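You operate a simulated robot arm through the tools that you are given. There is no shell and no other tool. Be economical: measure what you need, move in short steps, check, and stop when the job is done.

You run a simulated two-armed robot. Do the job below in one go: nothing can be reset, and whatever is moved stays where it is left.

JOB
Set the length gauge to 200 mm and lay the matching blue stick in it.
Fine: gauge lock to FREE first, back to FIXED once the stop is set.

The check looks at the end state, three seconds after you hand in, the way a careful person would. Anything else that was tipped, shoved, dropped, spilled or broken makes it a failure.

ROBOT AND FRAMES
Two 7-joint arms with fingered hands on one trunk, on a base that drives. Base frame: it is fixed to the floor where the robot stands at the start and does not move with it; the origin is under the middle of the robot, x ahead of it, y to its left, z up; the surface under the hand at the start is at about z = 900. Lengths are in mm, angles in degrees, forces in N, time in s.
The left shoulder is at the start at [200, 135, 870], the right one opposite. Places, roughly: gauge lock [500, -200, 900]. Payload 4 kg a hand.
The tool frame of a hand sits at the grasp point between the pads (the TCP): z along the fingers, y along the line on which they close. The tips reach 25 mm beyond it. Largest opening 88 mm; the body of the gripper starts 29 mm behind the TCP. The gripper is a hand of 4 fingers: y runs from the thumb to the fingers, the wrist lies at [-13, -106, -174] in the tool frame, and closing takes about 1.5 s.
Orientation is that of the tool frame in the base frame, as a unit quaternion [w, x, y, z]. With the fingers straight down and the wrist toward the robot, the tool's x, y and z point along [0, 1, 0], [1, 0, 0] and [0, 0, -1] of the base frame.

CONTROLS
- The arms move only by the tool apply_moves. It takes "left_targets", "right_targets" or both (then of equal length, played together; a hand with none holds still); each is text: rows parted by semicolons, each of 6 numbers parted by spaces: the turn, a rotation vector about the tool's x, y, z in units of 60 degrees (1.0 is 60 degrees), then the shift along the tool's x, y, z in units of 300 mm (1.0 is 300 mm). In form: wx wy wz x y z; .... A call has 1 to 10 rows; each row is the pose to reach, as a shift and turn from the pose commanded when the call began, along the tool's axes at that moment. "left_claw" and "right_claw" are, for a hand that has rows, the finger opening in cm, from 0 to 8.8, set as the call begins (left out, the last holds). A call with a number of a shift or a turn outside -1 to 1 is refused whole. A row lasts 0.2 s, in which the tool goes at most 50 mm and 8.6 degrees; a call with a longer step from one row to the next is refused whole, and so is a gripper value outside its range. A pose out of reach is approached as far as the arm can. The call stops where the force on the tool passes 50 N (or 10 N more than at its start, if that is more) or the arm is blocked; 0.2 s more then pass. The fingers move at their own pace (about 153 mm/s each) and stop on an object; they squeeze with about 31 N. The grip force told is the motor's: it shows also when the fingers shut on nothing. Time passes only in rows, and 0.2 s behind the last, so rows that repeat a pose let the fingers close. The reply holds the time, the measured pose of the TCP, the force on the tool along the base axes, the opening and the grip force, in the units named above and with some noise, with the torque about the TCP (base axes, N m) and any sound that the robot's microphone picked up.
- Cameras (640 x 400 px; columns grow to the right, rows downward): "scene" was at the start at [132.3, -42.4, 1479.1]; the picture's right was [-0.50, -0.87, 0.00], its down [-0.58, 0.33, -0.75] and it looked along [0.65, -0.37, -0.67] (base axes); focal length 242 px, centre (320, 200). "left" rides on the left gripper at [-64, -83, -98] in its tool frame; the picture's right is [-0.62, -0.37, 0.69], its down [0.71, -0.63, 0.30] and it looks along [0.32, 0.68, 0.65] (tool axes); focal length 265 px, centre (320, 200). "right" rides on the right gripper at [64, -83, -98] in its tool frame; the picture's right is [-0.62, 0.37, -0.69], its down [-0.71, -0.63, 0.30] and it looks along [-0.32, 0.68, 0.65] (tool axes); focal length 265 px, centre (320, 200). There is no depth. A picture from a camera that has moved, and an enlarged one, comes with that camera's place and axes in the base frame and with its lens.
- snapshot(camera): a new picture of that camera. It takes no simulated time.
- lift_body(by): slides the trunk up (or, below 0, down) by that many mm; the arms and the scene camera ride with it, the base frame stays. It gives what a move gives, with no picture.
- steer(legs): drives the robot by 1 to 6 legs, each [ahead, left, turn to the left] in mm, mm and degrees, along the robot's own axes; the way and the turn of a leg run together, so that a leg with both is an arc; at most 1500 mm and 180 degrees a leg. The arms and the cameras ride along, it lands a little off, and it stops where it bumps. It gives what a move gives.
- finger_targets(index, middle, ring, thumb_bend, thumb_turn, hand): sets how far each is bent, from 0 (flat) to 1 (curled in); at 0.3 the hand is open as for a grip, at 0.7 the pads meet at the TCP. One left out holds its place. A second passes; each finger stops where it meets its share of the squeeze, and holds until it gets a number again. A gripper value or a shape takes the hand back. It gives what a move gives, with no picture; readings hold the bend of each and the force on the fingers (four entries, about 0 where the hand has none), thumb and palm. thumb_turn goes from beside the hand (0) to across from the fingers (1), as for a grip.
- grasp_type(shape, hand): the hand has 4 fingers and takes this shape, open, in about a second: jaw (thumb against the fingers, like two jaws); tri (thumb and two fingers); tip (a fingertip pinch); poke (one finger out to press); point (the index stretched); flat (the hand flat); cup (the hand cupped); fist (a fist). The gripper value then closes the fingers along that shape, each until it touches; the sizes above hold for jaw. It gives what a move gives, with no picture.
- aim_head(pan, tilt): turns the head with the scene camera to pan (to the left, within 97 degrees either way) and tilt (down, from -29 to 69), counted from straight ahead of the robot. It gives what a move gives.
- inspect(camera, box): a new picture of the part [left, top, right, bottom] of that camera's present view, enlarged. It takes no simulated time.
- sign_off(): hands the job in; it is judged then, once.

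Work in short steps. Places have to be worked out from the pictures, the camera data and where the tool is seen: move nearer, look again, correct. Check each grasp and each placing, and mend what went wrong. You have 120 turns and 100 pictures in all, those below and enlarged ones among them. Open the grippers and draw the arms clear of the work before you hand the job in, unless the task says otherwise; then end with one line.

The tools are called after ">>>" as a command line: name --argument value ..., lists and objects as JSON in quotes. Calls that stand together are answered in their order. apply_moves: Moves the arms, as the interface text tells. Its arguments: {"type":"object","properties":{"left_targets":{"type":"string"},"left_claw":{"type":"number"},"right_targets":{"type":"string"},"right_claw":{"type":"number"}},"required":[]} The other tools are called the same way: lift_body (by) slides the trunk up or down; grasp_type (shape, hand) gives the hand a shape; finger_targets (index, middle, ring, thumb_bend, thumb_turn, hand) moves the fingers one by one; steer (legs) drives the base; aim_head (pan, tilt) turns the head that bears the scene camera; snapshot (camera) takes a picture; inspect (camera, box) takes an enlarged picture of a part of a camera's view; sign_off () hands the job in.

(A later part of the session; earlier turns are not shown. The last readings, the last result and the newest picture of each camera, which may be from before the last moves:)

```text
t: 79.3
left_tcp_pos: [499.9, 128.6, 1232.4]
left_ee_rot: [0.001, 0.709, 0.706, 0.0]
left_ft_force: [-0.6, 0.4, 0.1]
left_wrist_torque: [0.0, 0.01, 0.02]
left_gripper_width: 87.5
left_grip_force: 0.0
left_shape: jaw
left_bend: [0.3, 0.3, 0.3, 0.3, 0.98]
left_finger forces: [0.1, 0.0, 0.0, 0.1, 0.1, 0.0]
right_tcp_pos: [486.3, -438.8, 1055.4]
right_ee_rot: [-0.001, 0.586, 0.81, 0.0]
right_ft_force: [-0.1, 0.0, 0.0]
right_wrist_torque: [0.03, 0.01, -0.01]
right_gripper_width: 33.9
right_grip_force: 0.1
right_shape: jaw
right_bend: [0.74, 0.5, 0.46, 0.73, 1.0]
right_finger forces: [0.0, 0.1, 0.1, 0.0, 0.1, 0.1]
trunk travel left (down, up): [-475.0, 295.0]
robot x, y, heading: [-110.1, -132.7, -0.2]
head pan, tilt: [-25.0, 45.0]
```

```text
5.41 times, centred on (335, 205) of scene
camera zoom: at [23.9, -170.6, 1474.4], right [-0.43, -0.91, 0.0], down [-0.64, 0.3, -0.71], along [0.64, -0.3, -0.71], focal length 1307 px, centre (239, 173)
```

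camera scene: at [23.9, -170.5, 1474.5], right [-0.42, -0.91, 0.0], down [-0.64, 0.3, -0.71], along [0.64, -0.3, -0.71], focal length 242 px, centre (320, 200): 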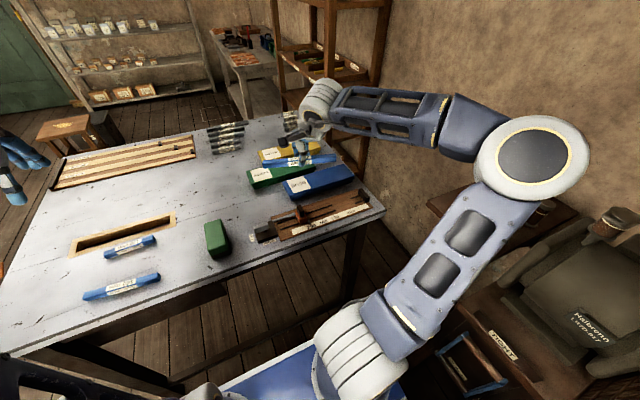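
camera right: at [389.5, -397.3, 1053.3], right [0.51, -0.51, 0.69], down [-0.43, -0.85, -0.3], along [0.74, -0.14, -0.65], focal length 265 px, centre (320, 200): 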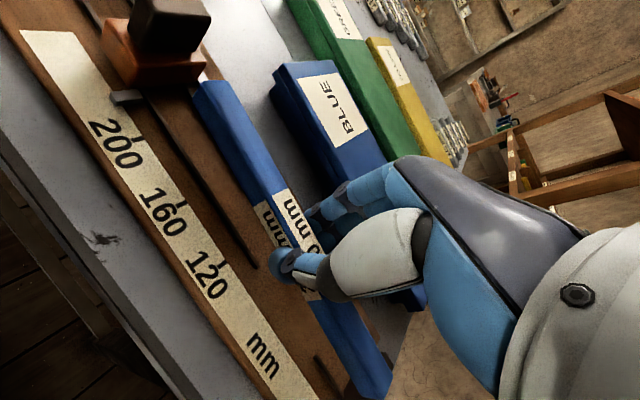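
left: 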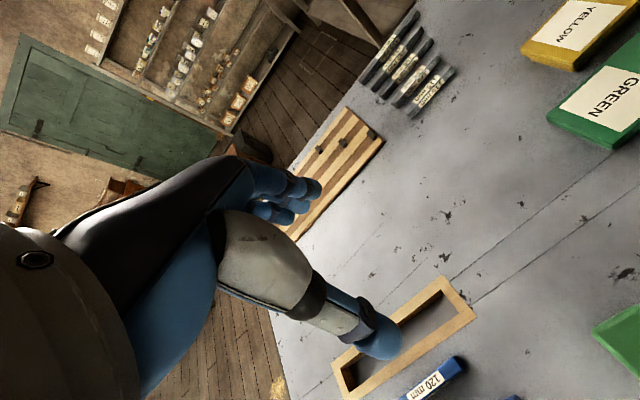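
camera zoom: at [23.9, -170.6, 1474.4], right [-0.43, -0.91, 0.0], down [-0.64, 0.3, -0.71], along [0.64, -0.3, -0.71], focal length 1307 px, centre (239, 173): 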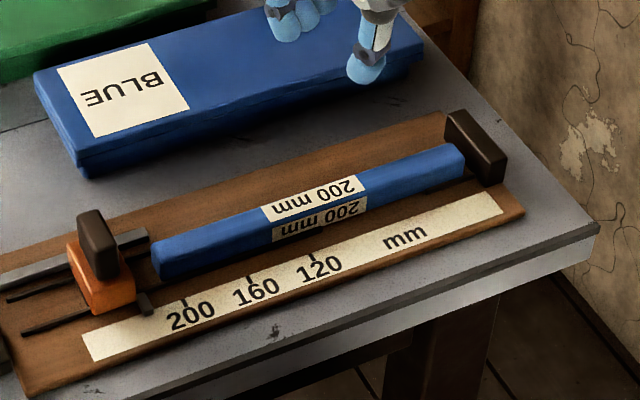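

The stick lies flat in the gauge, between stop and slider. Next I push the slider back to 200. I'll straddle the knob with the jaws along y (yaw 90°), partly open, so the fingers push without squeezing. I rotate and move over the knob.

>>> apply_moves --right_targets "0 0 -0.12 0.088 0.029 0; 0 0 -0.24 0.176 0.058 0; 0 0 -0.36 0.264 0.087 0; 0 0 -0.48 0.352 0.116 0; 0 0 -0.6 0.44 0.145 0" --right_claw 4.5

>>> apply_moves --right_targets "0 0 -0.12 0 0 0; 0 0 -0.24 0 0 0; 0 0 -0.36 0 0 0; 0 0 -0.48 0 0 0; 0 0 -0.6 0 0 0"

>>> inspect --camera "scene" --box '[260, 140, 390, 242]'

```text
t: 80.5
left_tcp_pos: [499.6, 129.1, 1233.0]
left_ee_rot: [0.001, 0.708, 0.706, 0.0]
left_ft_force: [-0.2, -0.2, -0.7]
left_wrist_torque: [0.0, -0.02, -0.02]
left_gripper_width: 87.6
left_grip_force: 0.0
left_shape: jaw
left_bend: [0.3, 0.3, 0.3, 0.3, 0.98]
left_finger forces: [0.0, 0.0, 0.0, 0.0, 0.1, 0.0]
right_tcp_pos: [470.3, -263.5, 1062.5]
right_ee_rot: [0.0, 0.312, 0.95, 0.0]
right_ft_force: [-0.4, -0.2, 0.1]
right_wrist_torque: [-0.02, 0.02, 0.03]
right_gripper_width: 44.8
right_grip_force: 0.1
right_shape: jaw
right_bend: [0.74, 0.44, 0.41, 0.69, 1.0]
right_finger forces: [0.0, 0.0, 0.1, 0.0, 0.1, 0.1]
right hand out of reach, approached as far as the arm can: row 3, 4, 5
trunk travel left (down, up): [-475.0, 295.0]
robot x, y, heading: [-108.6, -132.2, -0.4]
head pan, tilt: [-25.0, 45.0]
```

```text
t: 81.7
left_tcp_pos: [498.5, 129.7, 1233.4]
left_ee_rot: [0.0, 0.708, 0.707, -0.001]
left_ft_force: [-0.1, -0.8, -0.5]
left_wrist_torque: [-0.01, 0.02, 0.01]
left_gripper_width: 87.5
left_grip_force: 0.1
left_shape: jaw
left_bend: [0.3, 0.3, 0.3, 0.3, 0.98]
left_finger forces: [0.0, 0.1, 0.0, 0.1, 0.0, 0.1]
right_tcp_pos: [302.3, -171.7, 1079.1]
right_ee_rot: [0.0, 0.029, 1.0, 0.001]
right_ft_force: [0.5, -1.5, -0.5]
right_wrist_torque: [0.0, -0.01, -0.02]
right_gripper_width: 44.7
right_grip_force: 0.1
right_shape: jaw
right_bend: [0.74, 0.44, 0.41, 0.69, 1.0]
right_finger forces: [0.0, 0.1, 0.0, 0.0, 0.0, 0.0]
right hand out of reach, approached as far as the arm can: row 1, 2, 3, 4, 5
trunk travel left (down, up): [-475.0, 295.0]
robot x, y, heading: [-110.5, -135.3, -0.4]
head pan, tilt: [-25.0, 45.0]
```

```text
3.92 times, centred on (325, 191) of scene
camera zoom: at [24.0, -170.5, 1474.5], right [-0.43, -0.91, 0.0], down [-0.64, 0.3, -0.71], along [0.64, -0.3, -0.71], focal length 948 px, centre (300, 235)
```

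zoom: 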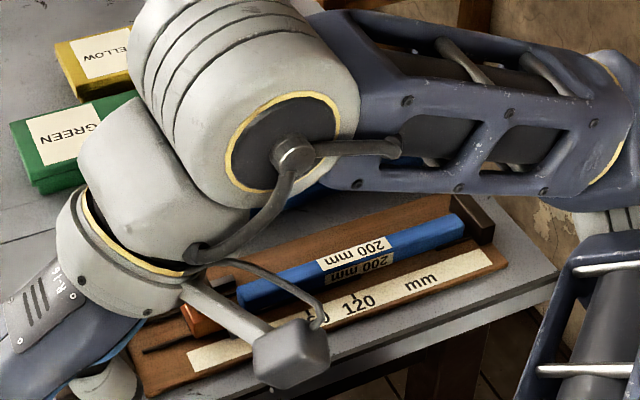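

Yaw 90° isn't reachable from this posture. I go back to yaw 0 while moving out to the right, and up.

>>> apply_moves --right_targets "0 0 0.125 -0.04 -0.05 -0.05; 0 0 0.25 -0.08 -0.1 -0.1; 0 0 0.375 -0.13 -0.15 -0.15; 0 0 0.5 -0.18 -0.2 -0.15; 0 0 0.625 -0.23 -0.25 -0.15; 0 0 0.75 -0.28 -0.3 -0.15; 0 0 0.875 -0.33 -0.35 -0.15; 0 0 1 -0.38 -0.4 -0.15"

```text
t: 83.5
left_tcp_pos: [499.9, 129.7, 1233.4]
left_ee_rot: [0.0, 0.709, 0.706, 0.0]
left_ft_force: [-1.0, -0.8, -0.5]
left_wrist_torque: [-0.02, -0.02, 0.01]
left_gripper_width: 87.5
left_grip_force: 0.0
left_shape: jaw
left_bend: [0.3, 0.3, 0.3, 0.3, 0.98]
left_finger forces: [0.0, 0.0, 0.0, 0.0, 0.0, 0.0]
right_tcp_pos: [405.6, -293.8, 1121.7]
right_ee_rot: [0.0, 0.526, 0.85, 0.002]
right_ft_force: [-0.3, 0.6, -0.3]
right_wrist_torque: [0.01, 0.02, -0.02]
right_gripper_width: 44.6
right_grip_force: 0.1
right_shape: jaw
right_bend: [0.74, 0.44, 0.41, 0.69, 1.0]
right_finger forces: [0.1, 0.0, 0.0, 0.1, 0.0, 0.1]
trunk travel left (down, up): [-475.0, 295.0]
robot x, y, heading: [-105.9, -134.6, -0.2]
head pan, tilt: [-25.0, 45.0]
```

I'll push the slider from its +y side with the closed hand at yaw 0 instead. I move to (483, −240, 1060) and close the fingers.

>>> apply_moves --right_targets "0 0 0.09 0.01 0.06 0.04; 0 0 0.18 0.02 0.12 0.08; 0 0 0.27 0.03 0.18 0.12; 0 0 0.36 0.04 0.24 0.16; 0 0 0.44 0.047 0.31 0.2; 0 0 0.44 0.047 0.31 0.2" --right_claw 0

>>> apply_moves --right_targets "0 0 0 0 0 0.1; 0 0 0 0 0 0.2; 0 0 0 0 0 0.3"

>>> inspect --camera "scene" --box '[250, 150, 390, 252]'

```text
t: 84.9
left_tcp_pos: [499.7, 130.1, 1233.0]
left_ee_rot: [0.0, 0.708, 0.707, 0.0]
left_ft_force: [0.6, -0.6, 0.2]
left_wrist_torque: [-0.01, 0.02, -0.03]
left_gripper_width: 87.6
left_grip_force: 0.1
left_shape: jaw
left_bend: [0.3, 0.3, 0.3, 0.3, 0.98]
left_finger forces: [0.0, 0.0, 0.0, 0.1, 0.0, 0.0]
right_tcp_pos: [483.4, -239.6, 1061.2]
right_ee_rot: [0.0, 0.706, 0.708, 0.002]
right_ft_force: [0.1, 0.0, -0.9]
right_wrist_torque: [-0.04, 0.02, 0.02]
right_gripper_width: 0.0
right_grip_force: 31.1
right_shape: jaw
right_bend: [0.7, 0.7, 0.7, 0.4, 1.0]
right_finger forces: [0.0, 0.0, 0.0, 0.0, 0.1, 0.0]
trunk travel left (down, up): [-475.0, 295.0]
robot x, y, heading: [-112.2, -133.1, -0.2]
head pan, tilt: [-25.0, 45.0]
```

```text
t: 85.7
left_tcp_pos: [498.6, 129.9, 1233.3]
left_ee_rot: [0.0, 0.709, 0.706, 0.0]
left_ft_force: [-0.4, 0.4, -0.5]
left_wrist_torque: [0.01, -0.01, 0.03]
left_gripper_width: 87.4
left_grip_force: 0.0
left_shape: jaw
left_bend: [0.3, 0.3, 0.3, 0.3, 0.98]
left_finger forces: [0.1, 0.0, 0.0, 0.0, 0.0, 0.1]
right_tcp_pos: [483.3, -237.2, 970.4]
right_ee_rot: [-0.001, 0.706, 0.708, 0.001]
right_ft_force: [-0.4, 0.1, -0.9]
right_wrist_torque: [0.0, 0.03, -0.01]
right_gripper_width: 0.1
right_grip_force: 30.9
right_shape: jaw
right_bend: [0.7, 0.7, 0.7, 0.4, 1.0]
right_finger forces: [0.1, 0.0, 0.0, 0.0, 0.0, 0.0]
trunk travel left (down, up): [-475.0, 295.0]
robot x, y, heading: [-111.1, -133.4, -0.1]
head pan, tilt: [-25.0, 45.0]
```

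```text
3.92 times, centred on (320, 201) of scene
camera zoom: at [23.7, -170.5, 1474.5], right [-0.43, -0.9, 0.0], down [-0.64, 0.3, -0.71], along [0.64, -0.3, -0.71], focal length 948 px, centre (320, 196)
```

zoom: 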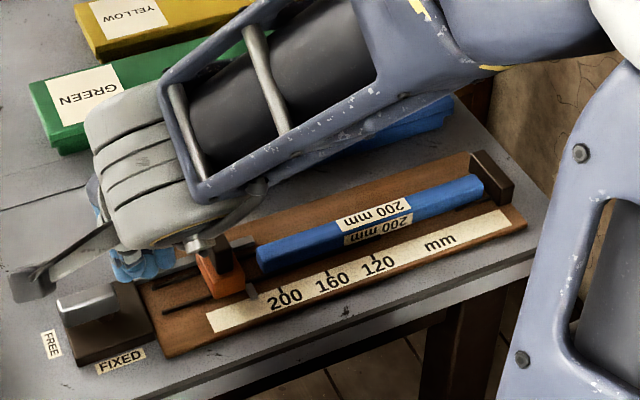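

The hand is low beside the knob and clear of the lock. I push −y in 4 mm rows, 30 mm to start.

>>> apply_moves --right_targets "0 0 0 -0.0133 0 0; 0 0 0 -0.0267 0 0; 0 0 0 -0.04 0 0; 0 0 0 -0.0533 0 0; 0 0 0 -0.0667 0 0; 0 0 0 -0.08 0 0; 0 0 0 -0.09 0 0; 0 0 0 -0.1 0 0; 0 0 0 -0.1 0 0"

>>> inspect --camera "right" --box '[160, 160, 400, 400]'

```text
t: 87.7
left_tcp_pos: [499.2, 128.8, 1234.3]
left_ee_rot: [0.0, 0.708, 0.706, 0.0]
left_ft_force: [0.3, 0.7, -0.3]
left_wrist_torque: [-0.02, 0.0, 0.02]
left_gripper_width: 87.5
left_grip_force: 0.0
left_shape: jaw
left_bend: [0.3, 0.3, 0.3, 0.3, 0.98]
left_finger forces: [0.0, 0.0, 0.0, 0.0, 0.0, 0.0]
right_tcp_pos: [482.9, -269.0, 970.5]
right_ee_rot: [0.001, 0.706, 0.708, 0.001]
right_ft_force: [-0.1, -0.1, -0.3]
right_wrist_torque: [0.05, -0.01, 0.02]
right_gripper_width: 0.1
right_grip_force: 30.8
right_shape: jaw
right_bend: [0.7, 0.7, 0.7, 0.4, 1.0]
right_finger forces: [0.0, 0.1, 0.4, 0.0, 0.0, 0.0]
trunk travel left (down, up): [-475.0, 295.0]
robot x, y, heading: [-107.5, -133.8, -0.3]
head pan, tilt: [-25.0, 45.0]
```

```text
1.67 times, centred on (280, 280) of right
camera zoom: at [398.7, -206.8, 1068.1], right [0.37, -0.62, 0.69], down [-0.63, -0.72, -0.31], along [0.69, -0.32, -0.65], focal length 442 px, centre (387, 67)
```

zoom: 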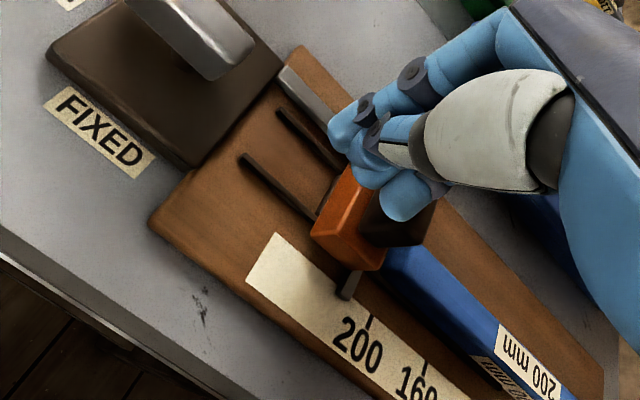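

The ring finger is touching the knob and the pointer is about 10 mm from the tick. I push another 7 mm.

>>> apply_moves --right_targets "0 0 0 -0.0067 0 0; 0 0 0 -0.0133 0 0; 0 0 0 -0.02 0 0; 0 0 0 -0.0233 0 0; 0 0 0 -0.0233 0 0"

>>> inspect --camera "right" --box '[240, 230, 360, 350]'

```text
t: 88.9
left_tcp_pos: [498.6, 129.6, 1234.1]
left_ee_rot: [-0.001, 0.708, 0.706, 0.0]
left_ft_force: [0.5, -0.3, 0.9]
left_wrist_torque: [-0.05, 0.0, -0.02]
left_gripper_width: 87.4
left_grip_force: 0.0
left_shape: jaw
left_bend: [0.3, 0.3, 0.3, 0.3, 0.98]
left_finger forces: [0.0, 0.0, 0.0, 0.0, 0.0, 0.0]
right_tcp_pos: [481.8, -275.4, 971.0]
right_ee_rot: [0.0, 0.706, 0.709, 0.001]
right_ft_force: [0.1, 0.7, -0.6]
right_wrist_torque: [-0.01, 0.01, -0.05]
right_gripper_width: 0.1
right_grip_force: 30.7
right_shape: jaw
right_bend: [0.7, 0.7, 0.7, 0.4, 1.0]
right_finger forces: [0.0, 0.0, 0.3, 0.0, 0.1, 0.0]
trunk travel left (down, up): [-475.0, 295.0]
robot x, y, heading: [-107.6, -136.9, -0.3]
head pan, tilt: [-25.0, 45.0]
```

```text
3.33 times, centred on (300, 290) of right
camera zoom: at [398.7, -213.5, 1068.1], right [0.37, -0.62, 0.69], down [-0.63, -0.72, -0.31], along [0.69, -0.32, -0.65], focal length 885 px, centre (387, -100)
```

zoom: 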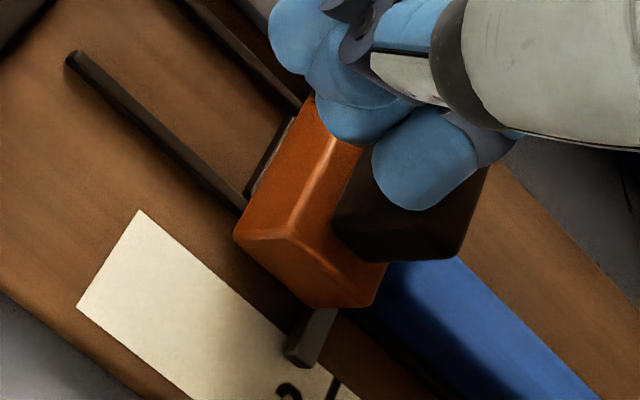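

I push another 5 mm and check with the scene camera.

>>> apply_moves --right_targets "0 0 0 -0.0067 0 0; 0 0 0 -0.0117 0 0; 0 0 0 -0.0167 0 0; 0 0 0 -0.0167 0 0"

>>> inspect --camera "scene" --box '[300, 205, 340, 235]'

```text
t: 89.9
left_tcp_pos: [498.8, 129.4, 1232.6]
left_ee_rot: [0.0, 0.708, 0.706, 0.0]
left_ft_force: [-0.3, 0.1, 0.7]
left_wrist_torque: [0.02, 0.0, 0.0]
left_gripper_width: 87.5
left_grip_force: 0.0
left_shape: jaw
left_bend: [0.3, 0.3, 0.3, 0.3, 0.98]
left_finger forces: [0.0, 0.0, 0.0, 0.1, 0.0, 0.1]
right_tcp_pos: [482.2, -282.0, 969.0]
right_ee_rot: [0.0, 0.705, 0.709, 0.001]
right_ft_force: [0.1, -0.1, -0.3]
right_wrist_torque: [0.03, 0.01, 0.0]
right_gripper_width: 0.1
right_grip_force: 30.9
right_shape: jaw
right_bend: [0.7, 0.7, 0.7, 0.4, 1.0]
right_finger forces: [0.0, 0.1, 0.3, 0.1, 0.0, 0.0]
trunk travel left (down, up): [-475.0, 295.0]
robot x, y, heading: [-108.5, -132.1, 0.1]
head pan, tilt: [-25.0, 45.0]
```

```text
13.33 times, centred on (320, 220) of scene
camera zoom: at [23.9, -170.5, 1474.5], right [-0.43, -0.91, 0.0], down [-0.64, 0.3, -0.71], along [0.64, -0.3, -0.71], focal length 3225 px, centre (320, -67)
```

zoom: 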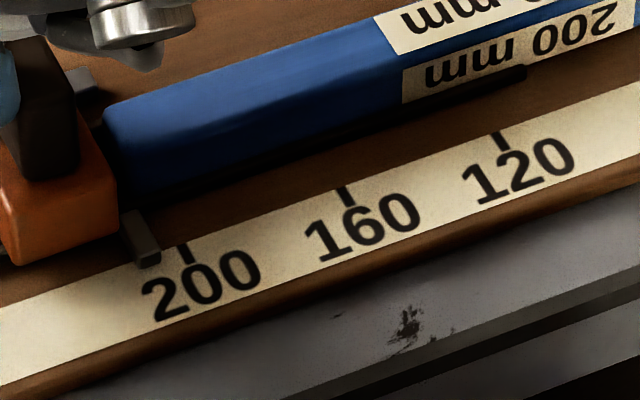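

About 10 mm remains to the tick, and the slider face is about to meet the stick. I continue with 8 mm, watching force.

>>> apply_moves --right_targets "0 0 0 -0.0067 0 0; 0 0 0 -0.0133 0 0; 0 0 0 -0.02 0 0; 0 0 0 -0.0267 0 0; 0 0 0 -0.0267 0 0"

>>> inspect --camera "scene" --box '[300, 175, 390, 235]'

```text
t: 91.1
left_tcp_pos: [499.1, 129.0, 1233.5]
left_ee_rot: [0.0, 0.709, 0.706, 0.0]
left_ft_force: [1.0, 0.0, -1.0]
left_wrist_torque: [0.02, 0.0, 0.04]
left_gripper_width: 87.6
left_grip_force: 0.0
left_shape: jaw
left_bend: [0.3, 0.3, 0.3, 0.3, 0.98]
left_finger forces: [0.0, 0.1, 0.1, 0.0, 0.0, 0.0]
right_tcp_pos: [482.7, -288.1, 969.6]
right_ee_rot: [0.001, 0.705, 0.709, 0.002]
right_ft_force: [0.4, 0.8, 0.2]
right_wrist_torque: [0.0, -0.02, -0.02]
right_gripper_width: 0.0
right_grip_force: 30.9
right_shape: jaw
right_bend: [0.7, 0.7, 0.7, 0.4, 1.0]
right_finger forces: [0.0, 0.0, 0.2, 0.1, 0.0, 0.0]
trunk travel left (down, up): [-475.0, 295.0]
robot x, y, heading: [-106.9, -133.9, -0.3]
head pan, tilt: [-25.0, 45.0]
```

```text
6.67 times, centred on (345, 205) of scene
camera zoom: at [23.9, -170.5, 1474.5], right [-0.43, -0.91, 0.0], down [-0.64, 0.3, -0.71], along [0.64, -0.3, -0.71], focal length 1612 px, centre (153, 167)
```

zoom: 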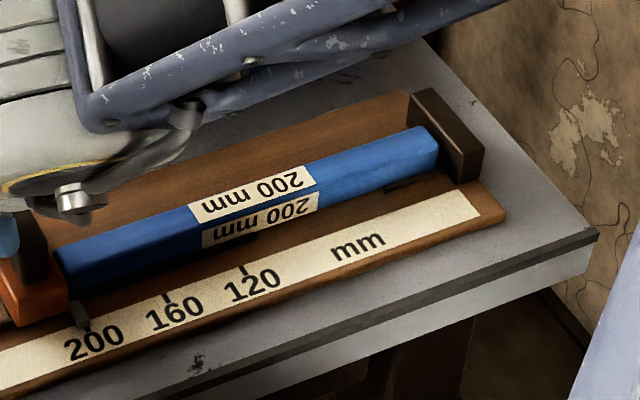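

The slider now pushes the stick toward the stop, with roughly 2–3 mm to go. I push 2.5 mm more and read the force.

>>> apply_moves --right_targets "0 0 0 -0.003 0 0; 0 0 0 -0.006 0 0; 0 0 0 -0.0083 0 0; 0 0 0 -0.0083 0 0"

>>> inspect --camera "scene" --box '[305, 205, 345, 235]'

```text
t: 92.1
left_tcp_pos: [500.6, 128.6, 1233.5]
left_ee_rot: [0.0, 0.708, 0.706, 0.001]
left_ft_force: [-0.4, 0.0, 0.6]
left_wrist_torque: [-0.04, -0.02, 0.0]
left_gripper_width: 87.6
left_grip_force: 0.0
left_shape: jaw
left_bend: [0.3, 0.3, 0.3, 0.3, 0.98]
left_finger forces: [0.0, 0.1, 0.0, 0.0, 0.0, 0.0]
right_tcp_pos: [482.2, -291.6, 970.3]
right_ee_rot: [0.0, 0.706, 0.708, 0.001]
right_ft_force: [0.1, 3.1, 0.3]
right_wrist_torque: [0.02, -0.02, 0.0]
right_gripper_width: 0.0
right_grip_force: 30.7
right_shape: jaw
right_bend: [0.7, 0.7, 0.7, 0.4, 1.0]
right_finger forces: [0.0, 0.0, 2.0, 0.0, 0.1, 0.0]
trunk travel left (down, up): [-475.0, 295.0]
robot x, y, heading: [-110.6, -139.3, -0.0]
head pan, tilt: [-25.0, 45.0]
```

```text
13.33 times, centred on (325, 220) of scene
camera zoom: at [23.9, -170.4, 1474.5], right [-0.43, -0.91, 0.0], down [-0.64, 0.3, -0.71], along [0.64, -0.3, -0.71], focal length 3225 px, centre (253, -67)
```

zoom: 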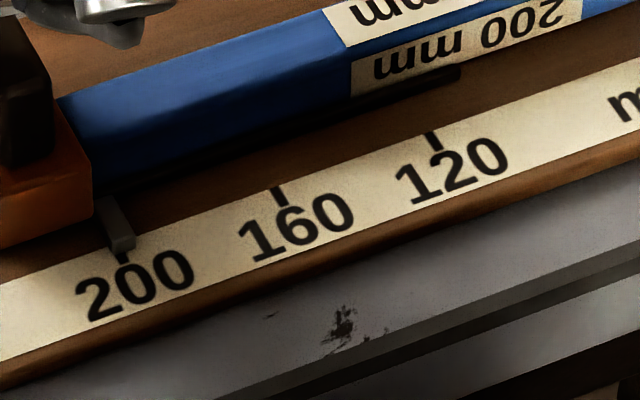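

The pointer is on the 200 tick and resistance is rising (3 N). I push 1.5 mm more to see whether it is firmly seated.

>>> apply_moves --right_targets "0 0 0 -0.0025 0 0; 0 0 0 -0.005 0 0; 0 0 0 -0.005 0 0"

```text
t: 92.9
left_tcp_pos: [498.6, 129.0, 1233.7]
left_ee_rot: [0.0, 0.708, 0.706, 0.0]
left_ft_force: [0.5, 0.3, -0.1]
left_wrist_torque: [0.01, 0.0, -0.01]
left_gripper_width: 87.8
left_grip_force: 0.0
left_shape: jaw
left_bend: [0.3, 0.3, 0.3, 0.3, 0.98]
left_finger forces: [0.0, 0.0, 0.0, 0.1, 0.0, 0.0]
right_tcp_pos: [483.9, -294.0, 971.5]
right_ee_rot: [0.0, 0.706, 0.709, 0.001]
right_ft_force: [0.2, 1.8, 1.4]
right_wrist_torque: [-0.02, 0.01, 0.02]
right_gripper_width: 0.0
right_grip_force: 31.0
right_shape: jaw
right_bend: [0.7, 0.7, 0.7, 0.4, 1.0]
right_finger forces: [0.0, 0.0, 1.3, 0.0, 0.0, 0.0]
trunk travel left (down, up): [-475.0, 295.0]
robot x, y, heading: [-107.4, -132.6, -0.3]
head pan, tilt: [-25.0, 45.0]
```

The force fell, so it is still sliding. I check the pointer and the gap at the stop.

>>> inspect --camera "scene" --box '[315, 178, 387, 232]'

```text
7.41 times, centred on (351, 205) of scene
camera zoom: at [23.9, -170.5, 1474.5], right [-0.43, -0.91, 0.0], down [-0.64, 0.3, -0.71], along [0.64, -0.3, -0.71], focal length 1792 px, centre (90, 163)
```

zoom: 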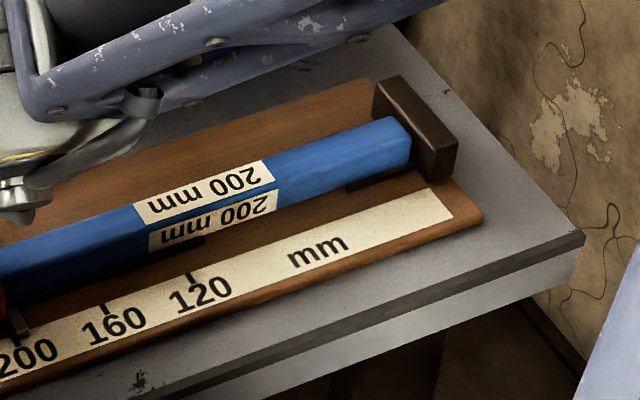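

The stick appears to touch the stop. I back off, rise, and take the parallax-free close-up of the pointer.

>>> apply_moves --right_targets "0 0 0 0.03 0 0; 0 0 0 0.06 0 0; 0 0 0 0.06 0 -0.14; 0 0 0 0.06 0 -0.28; 0 0 0 -0.06 -0.05 -0.28; 0 0 0 -0.19 -0.1 -0.28; 0 0 0 -0.33 -0.12 -0.28; 0 0 0 -0.37 -0.12 -0.15; 0 0 0 -0.37 -0.12 0; 0 0 0 -0.37 -0.12 0"

>>> inspect --camera "right" --box '[164, 136, 234, 196]'

```text
t: 95.1
left_tcp_pos: [499.6, 129.3, 1234.3]
left_ee_rot: [0.0, 0.708, 0.706, -0.001]
left_ft_force: [-0.8, -0.3, -0.4]
left_wrist_torque: [-0.01, -0.01, -0.01]
left_gripper_width: 87.6
left_grip_force: 0.1
left_shape: jaw
left_bend: [0.3, 0.3, 0.3, 0.3, 0.98]
left_finger forces: [0.0, 0.0, 0.0, 0.0, 0.0, 0.1]
right_tcp_pos: [446.7, -404.1, 971.0]
right_ee_rot: [0.0, 0.705, 0.709, 0.002]
right_ft_force: [-1.3, -0.3, -0.4]
right_wrist_torque: [-0.01, -0.03, 0.0]
right_gripper_width: 0.1
right_grip_force: 31.0
right_shape: jaw
right_bend: [0.7, 0.7, 0.7, 0.4, 1.0]
right_finger forces: [0.0, 0.0, 0.0, 0.1, 0.0, 0.1]
trunk travel left (down, up): [-475.0, 295.0]
robot x, y, heading: [-111.9, -134.4, -0.4]
head pan, tilt: [-25.0, 45.0]
```

```text
6.67 times, centred on (199, 166) of right
camera zoom: at [362.7, -341.7, 1068.2], right [0.37, -0.62, 0.69], down [-0.63, -0.72, -0.31], along [0.69, -0.32, -0.65], focal length 1769 px, centre (1127, 427)
```

zoom: 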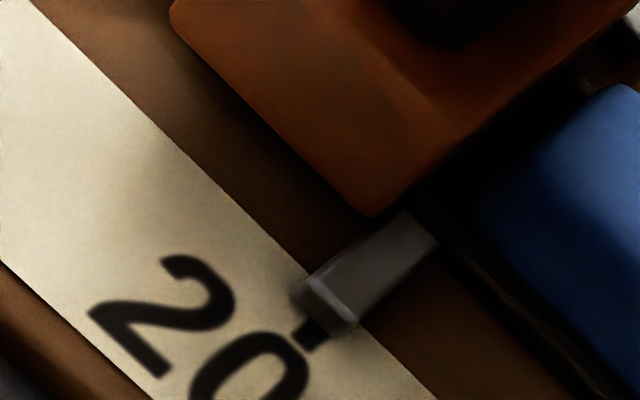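

The visible reading is about 201 mm, and the slider's dark foot contacts the stick ahead of the orange block. I return and push again more firmly to confirm seating: if the force climbs with no motion, it is snug at 200.

>>> apply_moves --right_targets "0 0 0 0 0 -0.14; 0 0 0 0 0 -0.28; 0 0 0 0.14 0.04 -0.28; 0 0 0 0.28 0.08 -0.28; 0 0 0 0.42 0.12 -0.28; 0 0 0 0.42 0.12 -0.14; 0 0 0 0.42 0.12 0; 0 0 0 0.395 0.12 0; 0 0 0 0.37 0.12 0; 0 0 0 0.37 0.12 0"

>>> apply_moves --right_targets "0 0 0 -0.003 0 0; 0 0 0 -0.006 0 0; 0 0 0 -0.006 0 0"

```text
t: 97.3
left_tcp_pos: [499.3, 129.5, 1233.6]
left_ee_rot: [0.001, 0.708, 0.706, 0.0]
left_ft_force: [-0.9, 0.7, 0.3]
left_wrist_torque: [-0.01, 0.01, 0.0]
left_gripper_width: 87.4
left_grip_force: 0.0
left_shape: jaw
left_bend: [0.3, 0.3, 0.3, 0.3, 0.98]
left_finger forces: [0.0, 0.0, 0.1, 0.1, 0.0, 0.0]
right_tcp_pos: [482.2, -292.9, 970.1]
right_ee_rot: [0.001, 0.705, 0.709, 0.002]
right_ft_force: [0.9, 1.0, 0.1]
right_wrist_torque: [0.07, 0.0, -0.01]
right_gripper_width: 0.2
right_grip_force: 31.0
right_shape: jaw
right_bend: [0.7, 0.7, 0.7, 0.4, 1.0]
right_finger forces: [0.0, 0.0, 1.6, 0.0, 0.0, 0.0]
trunk travel left (down, up): [-475.0, 295.0]
robot x, y, heading: [-107.9, -135.4, -0.2]
head pan, tilt: [-25.0, 45.0]
```

```text
t: 98.1
left_tcp_pos: [498.0, 129.1, 1233.0]
left_ee_rot: [0.0, 0.708, 0.706, 0.0]
left_ft_force: [0.2, 0.6, 0.4]
left_wrist_torque: [0.0, -0.02, -0.01]
left_gripper_width: 87.4
left_grip_force: 0.1
left_shape: jaw
left_bend: [0.3, 0.3, 0.3, 0.3, 0.98]
left_finger forces: [0.1, 0.1, 0.0, 0.0, 0.0, 0.0]
right_tcp_pos: [483.7, -294.3, 970.8]
right_ee_rot: [0.001, 0.705, 0.709, 0.002]
right_ft_force: [1.8, 3.3, 1.5]
right_wrist_torque: [-0.05, 0.01, 0.04]
right_gripper_width: 0.0
right_grip_force: 30.9
right_shape: jaw
right_bend: [0.7, 0.7, 0.7, 0.4, 1.0]
right_finger forces: [0.1, 0.0, 4.0, 0.0, 0.0, 0.0]
trunk travel left (down, up): [-475.0, 295.0]
robot x, y, heading: [-109.6, -135.8, 0.1]
head pan, tilt: [-25.0, 45.0]
```

>>> apply_moves --right_targets "0 0 0 -0.004 0 0; 0 0 0 -0.008 0 0; 0 0 0 -0.008 0 0"

```text
t: 98.9
left_tcp_pos: [498.6, 130.6, 1233.7]
left_ee_rot: [0.0, 0.709, 0.706, 0.0]
left_ft_force: [-0.2, 0.4, -0.3]
left_wrist_torque: [0.03, 0.01, 0.0]
left_gripper_width: 87.7
left_grip_force: 0.1
left_shape: jaw
left_bend: [0.3, 0.3, 0.3, 0.3, 0.98]
left_finger forces: [0.1, 0.0, 0.1, 0.0, 0.1, 0.0]
right_tcp_pos: [483.1, -294.6, 969.4]
right_ee_rot: [0.001, 0.704, 0.71, 0.003]
right_ft_force: [4.9, 18.2, 3.3]
right_wrist_torque: [0.19, -0.02, -0.02]
right_gripper_width: 0.0
right_grip_force: 31.3
right_shape: jaw
right_bend: [0.7, 0.7, 0.7, 0.4, 1.0]
right_finger forces: [0.1, 0.0, 17.5, 0.1, 0.0, 0.0]
trunk travel left (down, up): [-475.0, 295.0]
robot x, y, heading: [-109.4, -135.6, -0.1]
head pan, tilt: [-25.0, 45.0]
```

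18 N with no motion: the slider, stick and stop are snug, so the gauge is set to the stick's 200 mm. I back off and rise, then give the hand the "poke" shape to push the lock lever round to FIXED.

>>> apply_moves --right_targets "0 0 0 0.02 0 0; 0 0 0 0.05 0 0; 0 0 0 0.1 0 0; 0 0 0 0.1 0 -0.14; 0 0 0 0.1 0 -0.28; 0 0 0 0.2 0.05 -0.4; 0 0 0 0.3 0.1 -0.4; 0 0 0 0.35 0.1 -0.4"

>>> grasp_type --hand "right" --shape "poke"

>>> snapshot --camera "right"

>>> inspect --camera "scene" --box '[240, 140, 390, 240]'

```text
t: 100.7
left_tcp_pos: [499.5, 129.4, 1233.9]
left_ee_rot: [0.0, 0.708, 0.706, 0.0]
left_ft_force: [-0.1, -0.3, 0.8]
left_wrist_torque: [0.05, -0.02, 0.02]
left_gripper_width: 87.7
left_grip_force: 0.0
left_shape: jaw
left_bend: [0.3, 0.3, 0.3, 0.3, 0.98]
left_finger forces: [0.0, 0.0, 0.0, 0.0, 0.0, 0.1]
right_tcp_pos: [514.6, -192.3, 1090.8]
right_ee_rot: [0.0, 0.706, 0.708, 0.001]
right_ft_force: [0.4, -0.5, 0.4]
right_wrist_torque: [0.0, -0.03, 0.01]
right_gripper_width: 0.0
right_grip_force: 30.5
right_shape: jaw
right_bend: [0.7, 0.7, 0.7, 0.41, 1.0]
right_finger forces: [0.0, 0.0, 0.0, 0.1, 0.0, 0.0]
trunk travel left (down, up): [-475.0, 295.0]
robot x, y, heading: [-111.5, -135.8, -0.4]
head pan, tilt: [-25.0, 45.0]
```

```text
t: 101.6
left_tcp_pos: [499.3, 129.1, 1233.0]
left_ee_rot: [-0.001, 0.709, 0.705, 0.0]
left_ft_force: [0.6, -0.1, 0.0]
left_wrist_torque: [0.0, 0.01, 0.04]
left_gripper_width: 87.5
left_grip_force: 0.1
left_shape: jaw
left_bend: [0.3, 0.3, 0.3, 0.3, 0.98]
left_finger forces: [0.0, 0.1, 0.1, 0.1, 0.0, 0.0]
right_tcp_pos: [513.1, -192.7, 1089.5]
right_ee_rot: [0.0, 0.705, 0.709, 0.002]
right_ft_force: [0.1, -0.1, -0.4]
right_wrist_torque: [-0.01, 0.0, -0.02]
right_gripper_width: 0.0
right_grip_force: 0.0
right_shape: poke
right_bend: [0.7, 0.71, 0.99, 1.0, 1.0]
right_finger forces: [0.0, 0.1, 0.0, 0.0, 0.0, 0.1]
trunk travel left (down, up): [-475.0, 295.0]
robot x, y, heading: [-110.3, -136.8, -0.1]
head pan, tilt: [-25.0, 45.0]
```

```text
10 pictures are left
camera right: at [430.0, -129.8, 1187.9], right [0.37, -0.62, 0.69], down [-0.63, -0.72, -0.31], along [0.69, -0.32, -0.65], focal length 265 px, centre (320, 200)
```

right: 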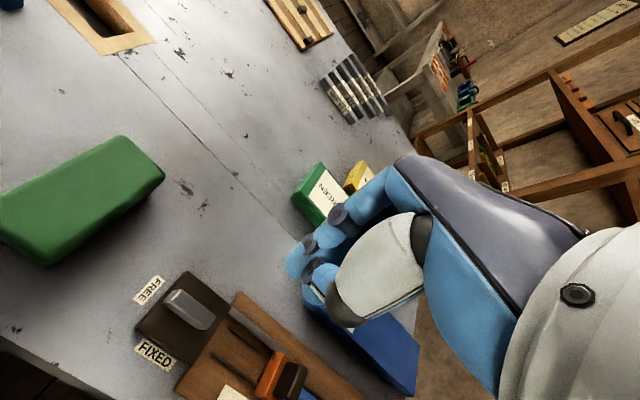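

```text
4.00 times, centred on (315, 190) of scene
camera zoom: at [23.9, -170.5, 1474.5], right [-0.43, -0.91, 0.0], down [-0.64, 0.3, -0.71], along [0.64, -0.3, -0.71], focal length 967 px, centre (340, 240)
```

zoom: 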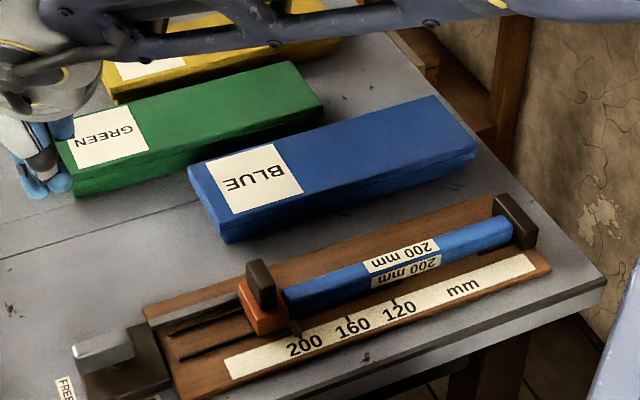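

The stick and pointer look right. For the lock, I'll grip the bar at yaw 0, rotate as far as the wrist allows, then push the rest sideways with the closed hand. I switch back to jaw and drive left 134 mm for reach.

>>> grasp_type --hand "right" --shape "jaw"

>>> steer --legs '[[0, 134, 0]]'

```text
t: 102.5
left_tcp_pos: [498.7, 129.6, 1233.7]
left_ee_rot: [0.0, 0.709, 0.706, 0.0]
left_ft_force: [0.1, -0.2, -0.7]
left_wrist_torque: [0.01, -0.01, 0.0]
left_gripper_width: 87.6
left_grip_force: 0.0
left_shape: jaw
left_bend: [0.3, 0.3, 0.3, 0.3, 0.98]
left_finger forces: [0.1, 0.0, 0.0, 0.0, 0.0, 0.0]
right_tcp_pos: [515.0, -192.7, 1089.7]
right_ee_rot: [0.0, 0.705, 0.709, 0.001]
right_ft_force: [-0.6, -0.6, -0.3]
right_wrist_torque: [0.03, -0.02, 0.0]
right_gripper_width: 87.6
right_grip_force: 0.1
right_shape: jaw
right_bend: [0.3, 0.3, 0.3, 0.3, 0.98]
right_finger forces: [0.1, 0.0, 0.1, 0.1, 0.1, 0.0]
trunk travel left (down, up): [-475.0, 295.0]
robot x, y, heading: [-107.4, -139.6, -0.4]
head pan, tilt: [-25.0, 45.0]
```

```text
t: 103.8
left_tcp_pos: [500.0, 264.1, 1233.6]
left_ee_rot: [0.0, 0.708, 0.706, 0.0]
left_ft_force: [-0.3, 1.1, -0.3]
left_wrist_torque: [0.0, 0.03, 0.0]
left_gripper_width: 87.5
left_grip_force: 0.1
left_shape: jaw
left_bend: [0.3, 0.3, 0.3, 0.3, 0.98]
left_finger forces: [0.0, 0.0, 0.0, 0.1, 0.1, 0.0]
right_tcp_pos: [515.5, -57.8, 1090.8]
right_ee_rot: [0.0, 0.704, 0.71, 0.001]
right_ft_force: [-0.4, 0.3, 0.3]
right_wrist_torque: [0.0, -0.01, 0.0]
right_gripper_width: 87.7
right_grip_force: 0.1
right_shape: jaw
right_bend: [0.3, 0.3, 0.3, 0.3, 0.98]
right_finger forces: [0.0, 0.0, 0.1, 0.0, 0.1, 0.0]
trunk travel left (down, up): [-475.0, 295.0]
robot x, y, heading: [-110.3, -0.3, -0.1]
head pan, tilt: [-25.0, 45.0]
```

I move over the lock at yaw 0 with a 45 mm opening and descend around the bar to z≈944.

>>> apply_moves --right_targets "0 0 0 -0.125 -0.026 0.05; 0 0 0 -0.25 -0.052 0.1; 0 0 0 -0.375 -0.078 0.15; 0 0 0 -0.5 -0.105 0.2; 0 0 0 -0.5 -0.105 0.3; 0 0 0 -0.5 -0.105 0.3" --right_claw 4.5

>>> snapshot --camera "right"

```text
t: 105.2
left_tcp_pos: [500.3, 263.0, 1233.8]
left_ee_rot: [-0.001, 0.708, 0.706, -0.001]
left_ft_force: [-0.9, 0.7, 0.7]
left_wrist_torque: [-0.01, 0.03, -0.01]
left_gripper_width: 87.6
left_grip_force: 0.1
left_shape: jaw
left_bend: [0.3, 0.3, 0.3, 0.3, 0.98]
left_finger forces: [0.1, 0.0, 0.1, 0.1, 0.1, 0.0]
right_tcp_pos: [483.4, -208.3, 1000.0]
right_ee_rot: [0.0, 0.705, 0.709, 0.002]
right_ft_force: [1.1, 0.2, -0.1]
right_wrist_torque: [0.01, 0.01, 0.03]
right_gripper_width: 45.3
right_grip_force: 0.0
right_shape: jaw
right_bend: [0.74, 0.44, 0.4, 0.69, 1.0]
right_finger forces: [0.0, 0.0, 0.0, 0.0, 0.0, 0.0]
trunk travel left (down, up): [-475.0, 295.0]
robot x, y, heading: [-108.1, 2.2, 0.0]
head pan, tilt: [-25.0, 45.0]
```

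```text
8 pictures are left
camera right: at [399.4, -146.2, 1097.9], right [0.37, -0.62, 0.69], down [-0.63, -0.72, -0.31], along [0.69, -0.32, -0.65], focal length 265 px, centre (320, 200)
```

right: 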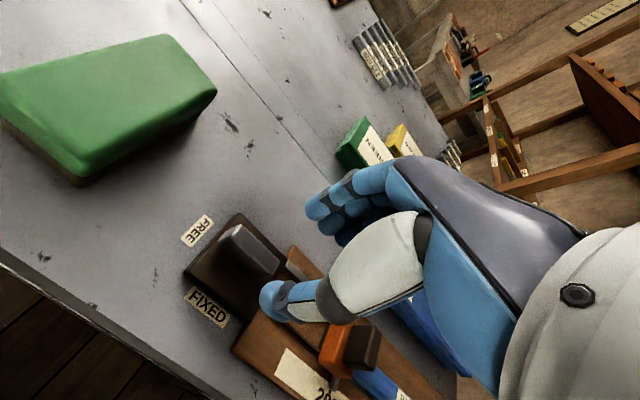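

Aligned over the bar. I descend and grip.

>>> apply_moves --right_targets "0 0 0 0.01 0.005 0.07; 0 0 0 0.01 0.005 0.13; 0 0 0 0.01 0.005 0.187"

>>> apply_moves --right_targets "0 0 0 0 0 0; 0 0 0 0 0 0; 0 0 0 0 0 0; 0 0 0 0 0 0; 0 0 0 0 0 0; 0 0 0 0 0 0; 0 0 0 0 0 0" --right_claw 0

```text
t: 106.0
left_tcp_pos: [500.0, 263.4, 1234.0]
left_ee_rot: [0.0, 0.709, 0.706, 0.0]
left_ft_force: [-0.7, -0.4, -0.1]
left_wrist_torque: [0.03, 0.0, 0.04]
left_gripper_width: 87.5
left_grip_force: 0.0
left_shape: jaw
left_bend: [0.3, 0.3, 0.3, 0.3, 0.98]
left_finger forces: [0.1, 0.0, 0.0, 0.1, 0.0, 0.1]
right_tcp_pos: [487.2, -204.2, 942.7]
right_ee_rot: [0.0, 0.705, 0.709, 0.002]
right_ft_force: [-0.2, 0.3, 0.3]
right_wrist_torque: [-0.03, 0.0, 0.01]
right_gripper_width: 45.3
right_grip_force: 0.1
right_shape: jaw
right_bend: [0.74, 0.44, 0.4, 0.69, 1.0]
right_finger forces: [0.0, 0.1, 0.0, 0.0, 0.0, 0.1]
trunk travel left (down, up): [-475.0, 295.0]
robot x, y, heading: [-108.1, 0.4, -0.3]
head pan, tilt: [-25.0, 45.0]
```

```text
t: 107.6
left_tcp_pos: [497.6, 263.3, 1232.7]
left_ee_rot: [0.0, 0.708, 0.706, 0.0]
left_ft_force: [-0.7, 0.4, 0.1]
left_wrist_torque: [-0.01, 0.0, 0.01]
left_gripper_width: 87.4
left_grip_force: 0.0
left_shape: jaw
left_bend: [0.3, 0.3, 0.3, 0.3, 0.98]
left_finger forces: [0.1, 0.1, 0.0, 0.0, 0.0, 0.2]
right_tcp_pos: [485.8, -205.8, 942.7]
right_ee_rot: [0.0, 0.706, 0.709, 0.001]
right_ft_force: [-6.0, 0.3, -5.1]
right_wrist_torque: [-0.02, 0.11, 0.01]
right_gripper_width: 8.7
right_grip_force: 31.1
right_shape: jaw
right_bend: [0.72, 0.62, 0.7, 0.73, 1.0]
right_finger forces: [15.4, 8.0, 0.0, 0.0, 28.7, 0.0]
trunk travel left (down, up): [-475.0, 295.0]
robot x, y, heading: [-112.4, 1.4, -0.2]
head pan, tilt: [-25.0, 45.0]
```

The bar is gripped (8.7 mm). I rotate counter-clockwise toward FIXED in 5° rows, 30° first, watching for a reach limit.

>>> apply_moves --right_targets "0 0 -0.083 0 0 0; 0 0 -0.167 0 0 0; 0 0 -0.25 0 0 0; 0 0 -0.333 0 0 0; 0 0 -0.417 0 0 0; 0 0 -0.5 0 0 0"

```text
t: 109.0
left_tcp_pos: [499.5, 263.4, 1232.5]
left_ee_rot: [0.0, 0.708, 0.706, 0.0]
left_ft_force: [0.1, 0.5, 0.3]
left_wrist_torque: [0.01, -0.01, -0.01]
left_gripper_width: 87.5
left_grip_force: 0.1
left_shape: jaw
left_bend: [0.3, 0.3, 0.3, 0.3, 0.98]
left_finger forces: [0.0, 0.0, 0.0, 0.0, 0.0, 0.1]
right_tcp_pos: [485.9, -206.8, 942.9]
right_ee_rot: [0.001, 0.498, 0.867, 0.001]
right_ft_force: [-8.5, -10.3, -1.4]
right_wrist_torque: [-0.21, 0.2, -0.09]
right_gripper_width: 8.1
right_grip_force: 31.2
right_shape: jaw
right_bend: [0.72, 0.65, 0.7, 0.73, 1.0]
right_finger forces: [15.9, 6.0, 0.1, 0.0, 33.7, 0.0]
trunk travel left (down, up): [-475.0, 295.0]
robot x, y, heading: [-111.9, 1.4, -0.3]
head pan, tilt: [-25.0, 45.0]
```

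No limit at 30°. I continue in cautious increments.

>>> apply_moves --right_targets "0 0 -0.083 -0.001 -0.003 0; 0 0 -0.167 -0.002 -0.006 0"

>>> apply_moves --right_targets "0 0 -0.083 0 0 0; 0 0 -0.15 0 0 0"

```text
t: 109.6
left_tcp_pos: [500.3, 264.9, 1233.7]
left_ee_rot: [-0.001, 0.708, 0.706, 0.0]
left_ft_force: [-0.1, 0.2, -0.3]
left_wrist_torque: [-0.02, 0.0, -0.01]
left_gripper_width: 87.6
left_grip_force: 0.1
left_shape: jaw
left_bend: [0.3, 0.3, 0.3, 0.3, 0.98]
left_finger forces: [0.0, 0.0, 0.1, 0.0, 0.0, 0.0]
right_tcp_pos: [483.7, -206.3, 943.3]
right_ee_rot: [0.002, 0.422, 0.906, 0.0]
right_ft_force: [-1.5, -12.6, -6.4]
right_wrist_torque: [-0.28, 0.07, -0.07]
right_gripper_width: 8.1
right_grip_force: 30.5
right_shape: jaw
right_bend: [0.72, 0.65, 0.7, 0.72, 1.0]
right_finger forces: [16.0, 6.8, 0.4, 0.0, 31.7, 0.1]
trunk travel left (down, up): [-475.0, 295.0]
robot x, y, heading: [-110.5, -2.4, -0.5]
head pan, tilt: [-25.0, 45.0]
```

```text
t: 110.2
left_tcp_pos: [499.6, 263.7, 1234.1]
left_ee_rot: [0.0, 0.708, 0.706, -0.001]
left_ft_force: [0.1, -0.8, -0.4]
left_wrist_torque: [0.01, 0.0, 0.06]
left_gripper_width: 87.4
left_grip_force: 0.0
left_shape: jaw
left_bend: [0.3, 0.3, 0.3, 0.3, 0.98]
left_finger forces: [0.0, 0.0, 0.0, 0.0, 0.0, 0.0]
right_tcp_pos: [468.3, -151.1, 943.4]
right_ee_rot: [0.001, 0.353, 0.936, 0.001]
right_ft_force: [-0.4, -1.1, -0.1]
right_wrist_torque: [0.02, -0.01, -0.02]
right_gripper_width: 6.9
right_grip_force: 30.3
right_shape: jaw
right_bend: [0.74, 0.73, 0.71, 0.77, 1.0]
right_finger forces: [0.0, 0.0, 0.0, 0.1, 0.1, 0.0]
right hand out of reach, approached as far as the arm can: row 1, 2
trunk travel left (down, up): [-475.0, 295.0]
robot x, y, heading: [-109.2, 1.3, -0.2]
head pan, tilt: [-25.0, 45.0]
```

The hand hit its limit at about 45° and slipped off the bar toward +y. I raise it straight up and look.

>>> apply_moves --right_targets "0 0 0 0 0 -0.1; 0 0 0 0 0 -0.2; 0 0 0 0 0 -0.3; 0 0 0 0 0 -0.4"

>>> snapshot --camera "scene"

```text
t: 111.2
left_tcp_pos: [499.9, 263.3, 1232.0]
left_ee_rot: [0.0, 0.708, 0.706, -0.001]
left_ft_force: [-0.1, 0.2, -0.4]
left_wrist_torque: [0.04, 0.0, 0.0]
left_gripper_width: 87.7
left_grip_force: 0.0
left_shape: jaw
left_bend: [0.3, 0.3, 0.3, 0.3, 0.98]
left_finger forces: [0.0, 0.0, 0.0, 0.0, 0.0, 0.0]
right_tcp_pos: [468.3, -154.4, 1063.4]
right_ee_rot: [0.0, 0.348, 0.938, 0.001]
right_ft_force: [-0.3, -0.4, 0.6]
right_wrist_torque: [0.03, 0.04, 0.0]
right_gripper_width: 7.0
right_grip_force: 31.3
right_shape: jaw
right_bend: [0.74, 0.73, 0.71, 0.77, 1.0]
right_finger forces: [0.1, 0.0, 0.0, 0.0, 0.1, 0.1]
right hand out of reach, approached as far as the arm can: row 1
trunk travel left (down, up): [-475.0, 295.0]
robot x, y, heading: [-106.9, 1.2, -0.2]
head pan, tilt: [-25.0, 45.0]
```

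```text
7 pictures are left
camera scene: at [24.4, -36.2, 1474.4], right [-0.43, -0.9, 0.0], down [-0.64, 0.3, -0.71], along [0.64, -0.3, -0.71], focal length 242 px, centre (320, 200)
```

scene: 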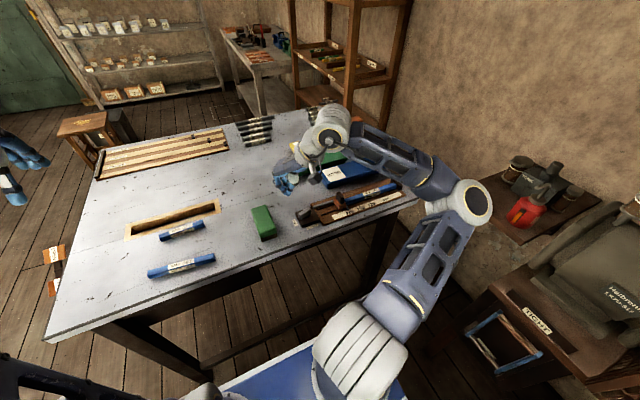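

The green block is where it was. I zoom on the lock to see the bar's angle.

>>> inspect --camera "scene" --box '[270, 170, 410, 250]'

```text
4.57 times, centred on (340, 210) of scene
camera zoom: at [24.4, -36.2, 1474.4], right [-0.43, -0.9, 0.0], down [-0.64, 0.3, -0.71], along [0.64, -0.3, -0.71], focal length 1106 px, centre (229, 154)
```

zoom: 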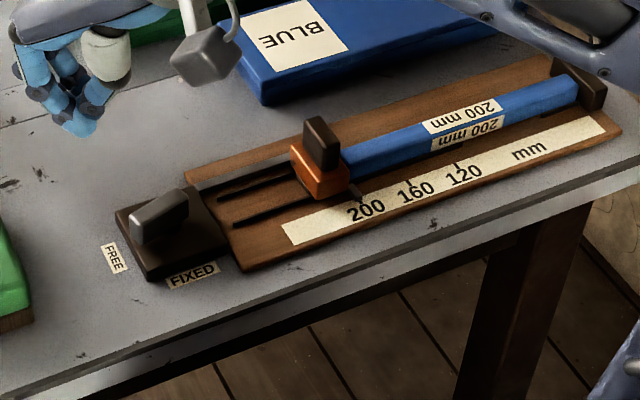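

The bar has turned only about 16°. With the closed hand at yaw 0, I'll sweep its +y end toward −x along y≈−185, so the hand's side leaves the bar along x. I move to (525, −185) first.

>>> apply_moves --right_targets "0 0 0.117 -0.03 0.007 0; 0 0 0.234 -0.06 0.013 0; 0 0 0.351 -0.09 0.02 0; 0 0 0.468 -0.12 0.026 0; 0 0 0.585 -0.15 0.033 0; 0 0 0.702 -0.18 0.039 0; 0 0 0.82 -0.211 0.046 0; 0 0 0.82 -0.211 0.046 0" --right_claw 0

```text
t: 113.0
left_tcp_pos: [499.9, 263.4, 1233.7]
left_ee_rot: [0.0, 0.708, 0.706, 0.001]
left_ft_force: [-0.1, -0.6, -0.1]
left_wrist_torque: [-0.02, -0.01, 0.0]
left_gripper_width: 87.6
left_grip_force: 0.1
left_shape: jaw
left_bend: [0.3, 0.3, 0.3, 0.3, 0.98]
left_finger forces: [0.0, 0.0, 0.0, 0.1, 0.0, 0.1]
right_tcp_pos: [529.5, -183.9, 1061.9]
right_ee_rot: [0.001, 0.707, 0.707, 0.001]
right_ft_force: [0.9, -0.4, -0.6]
right_wrist_torque: [-0.01, 0.0, 0.02]
right_gripper_width: 6.9
right_grip_force: 30.6
right_shape: jaw
right_bend: [0.74, 0.73, 0.71, 0.77, 1.0]
right_finger forces: [0.0, 0.1, 0.1, 0.0, 0.0, 0.0]
trunk travel left (down, up): [-475.0, 295.0]
robot x, y, heading: [-109.7, -1.2, -0.2]
head pan, tilt: [-25.0, 45.0]
```

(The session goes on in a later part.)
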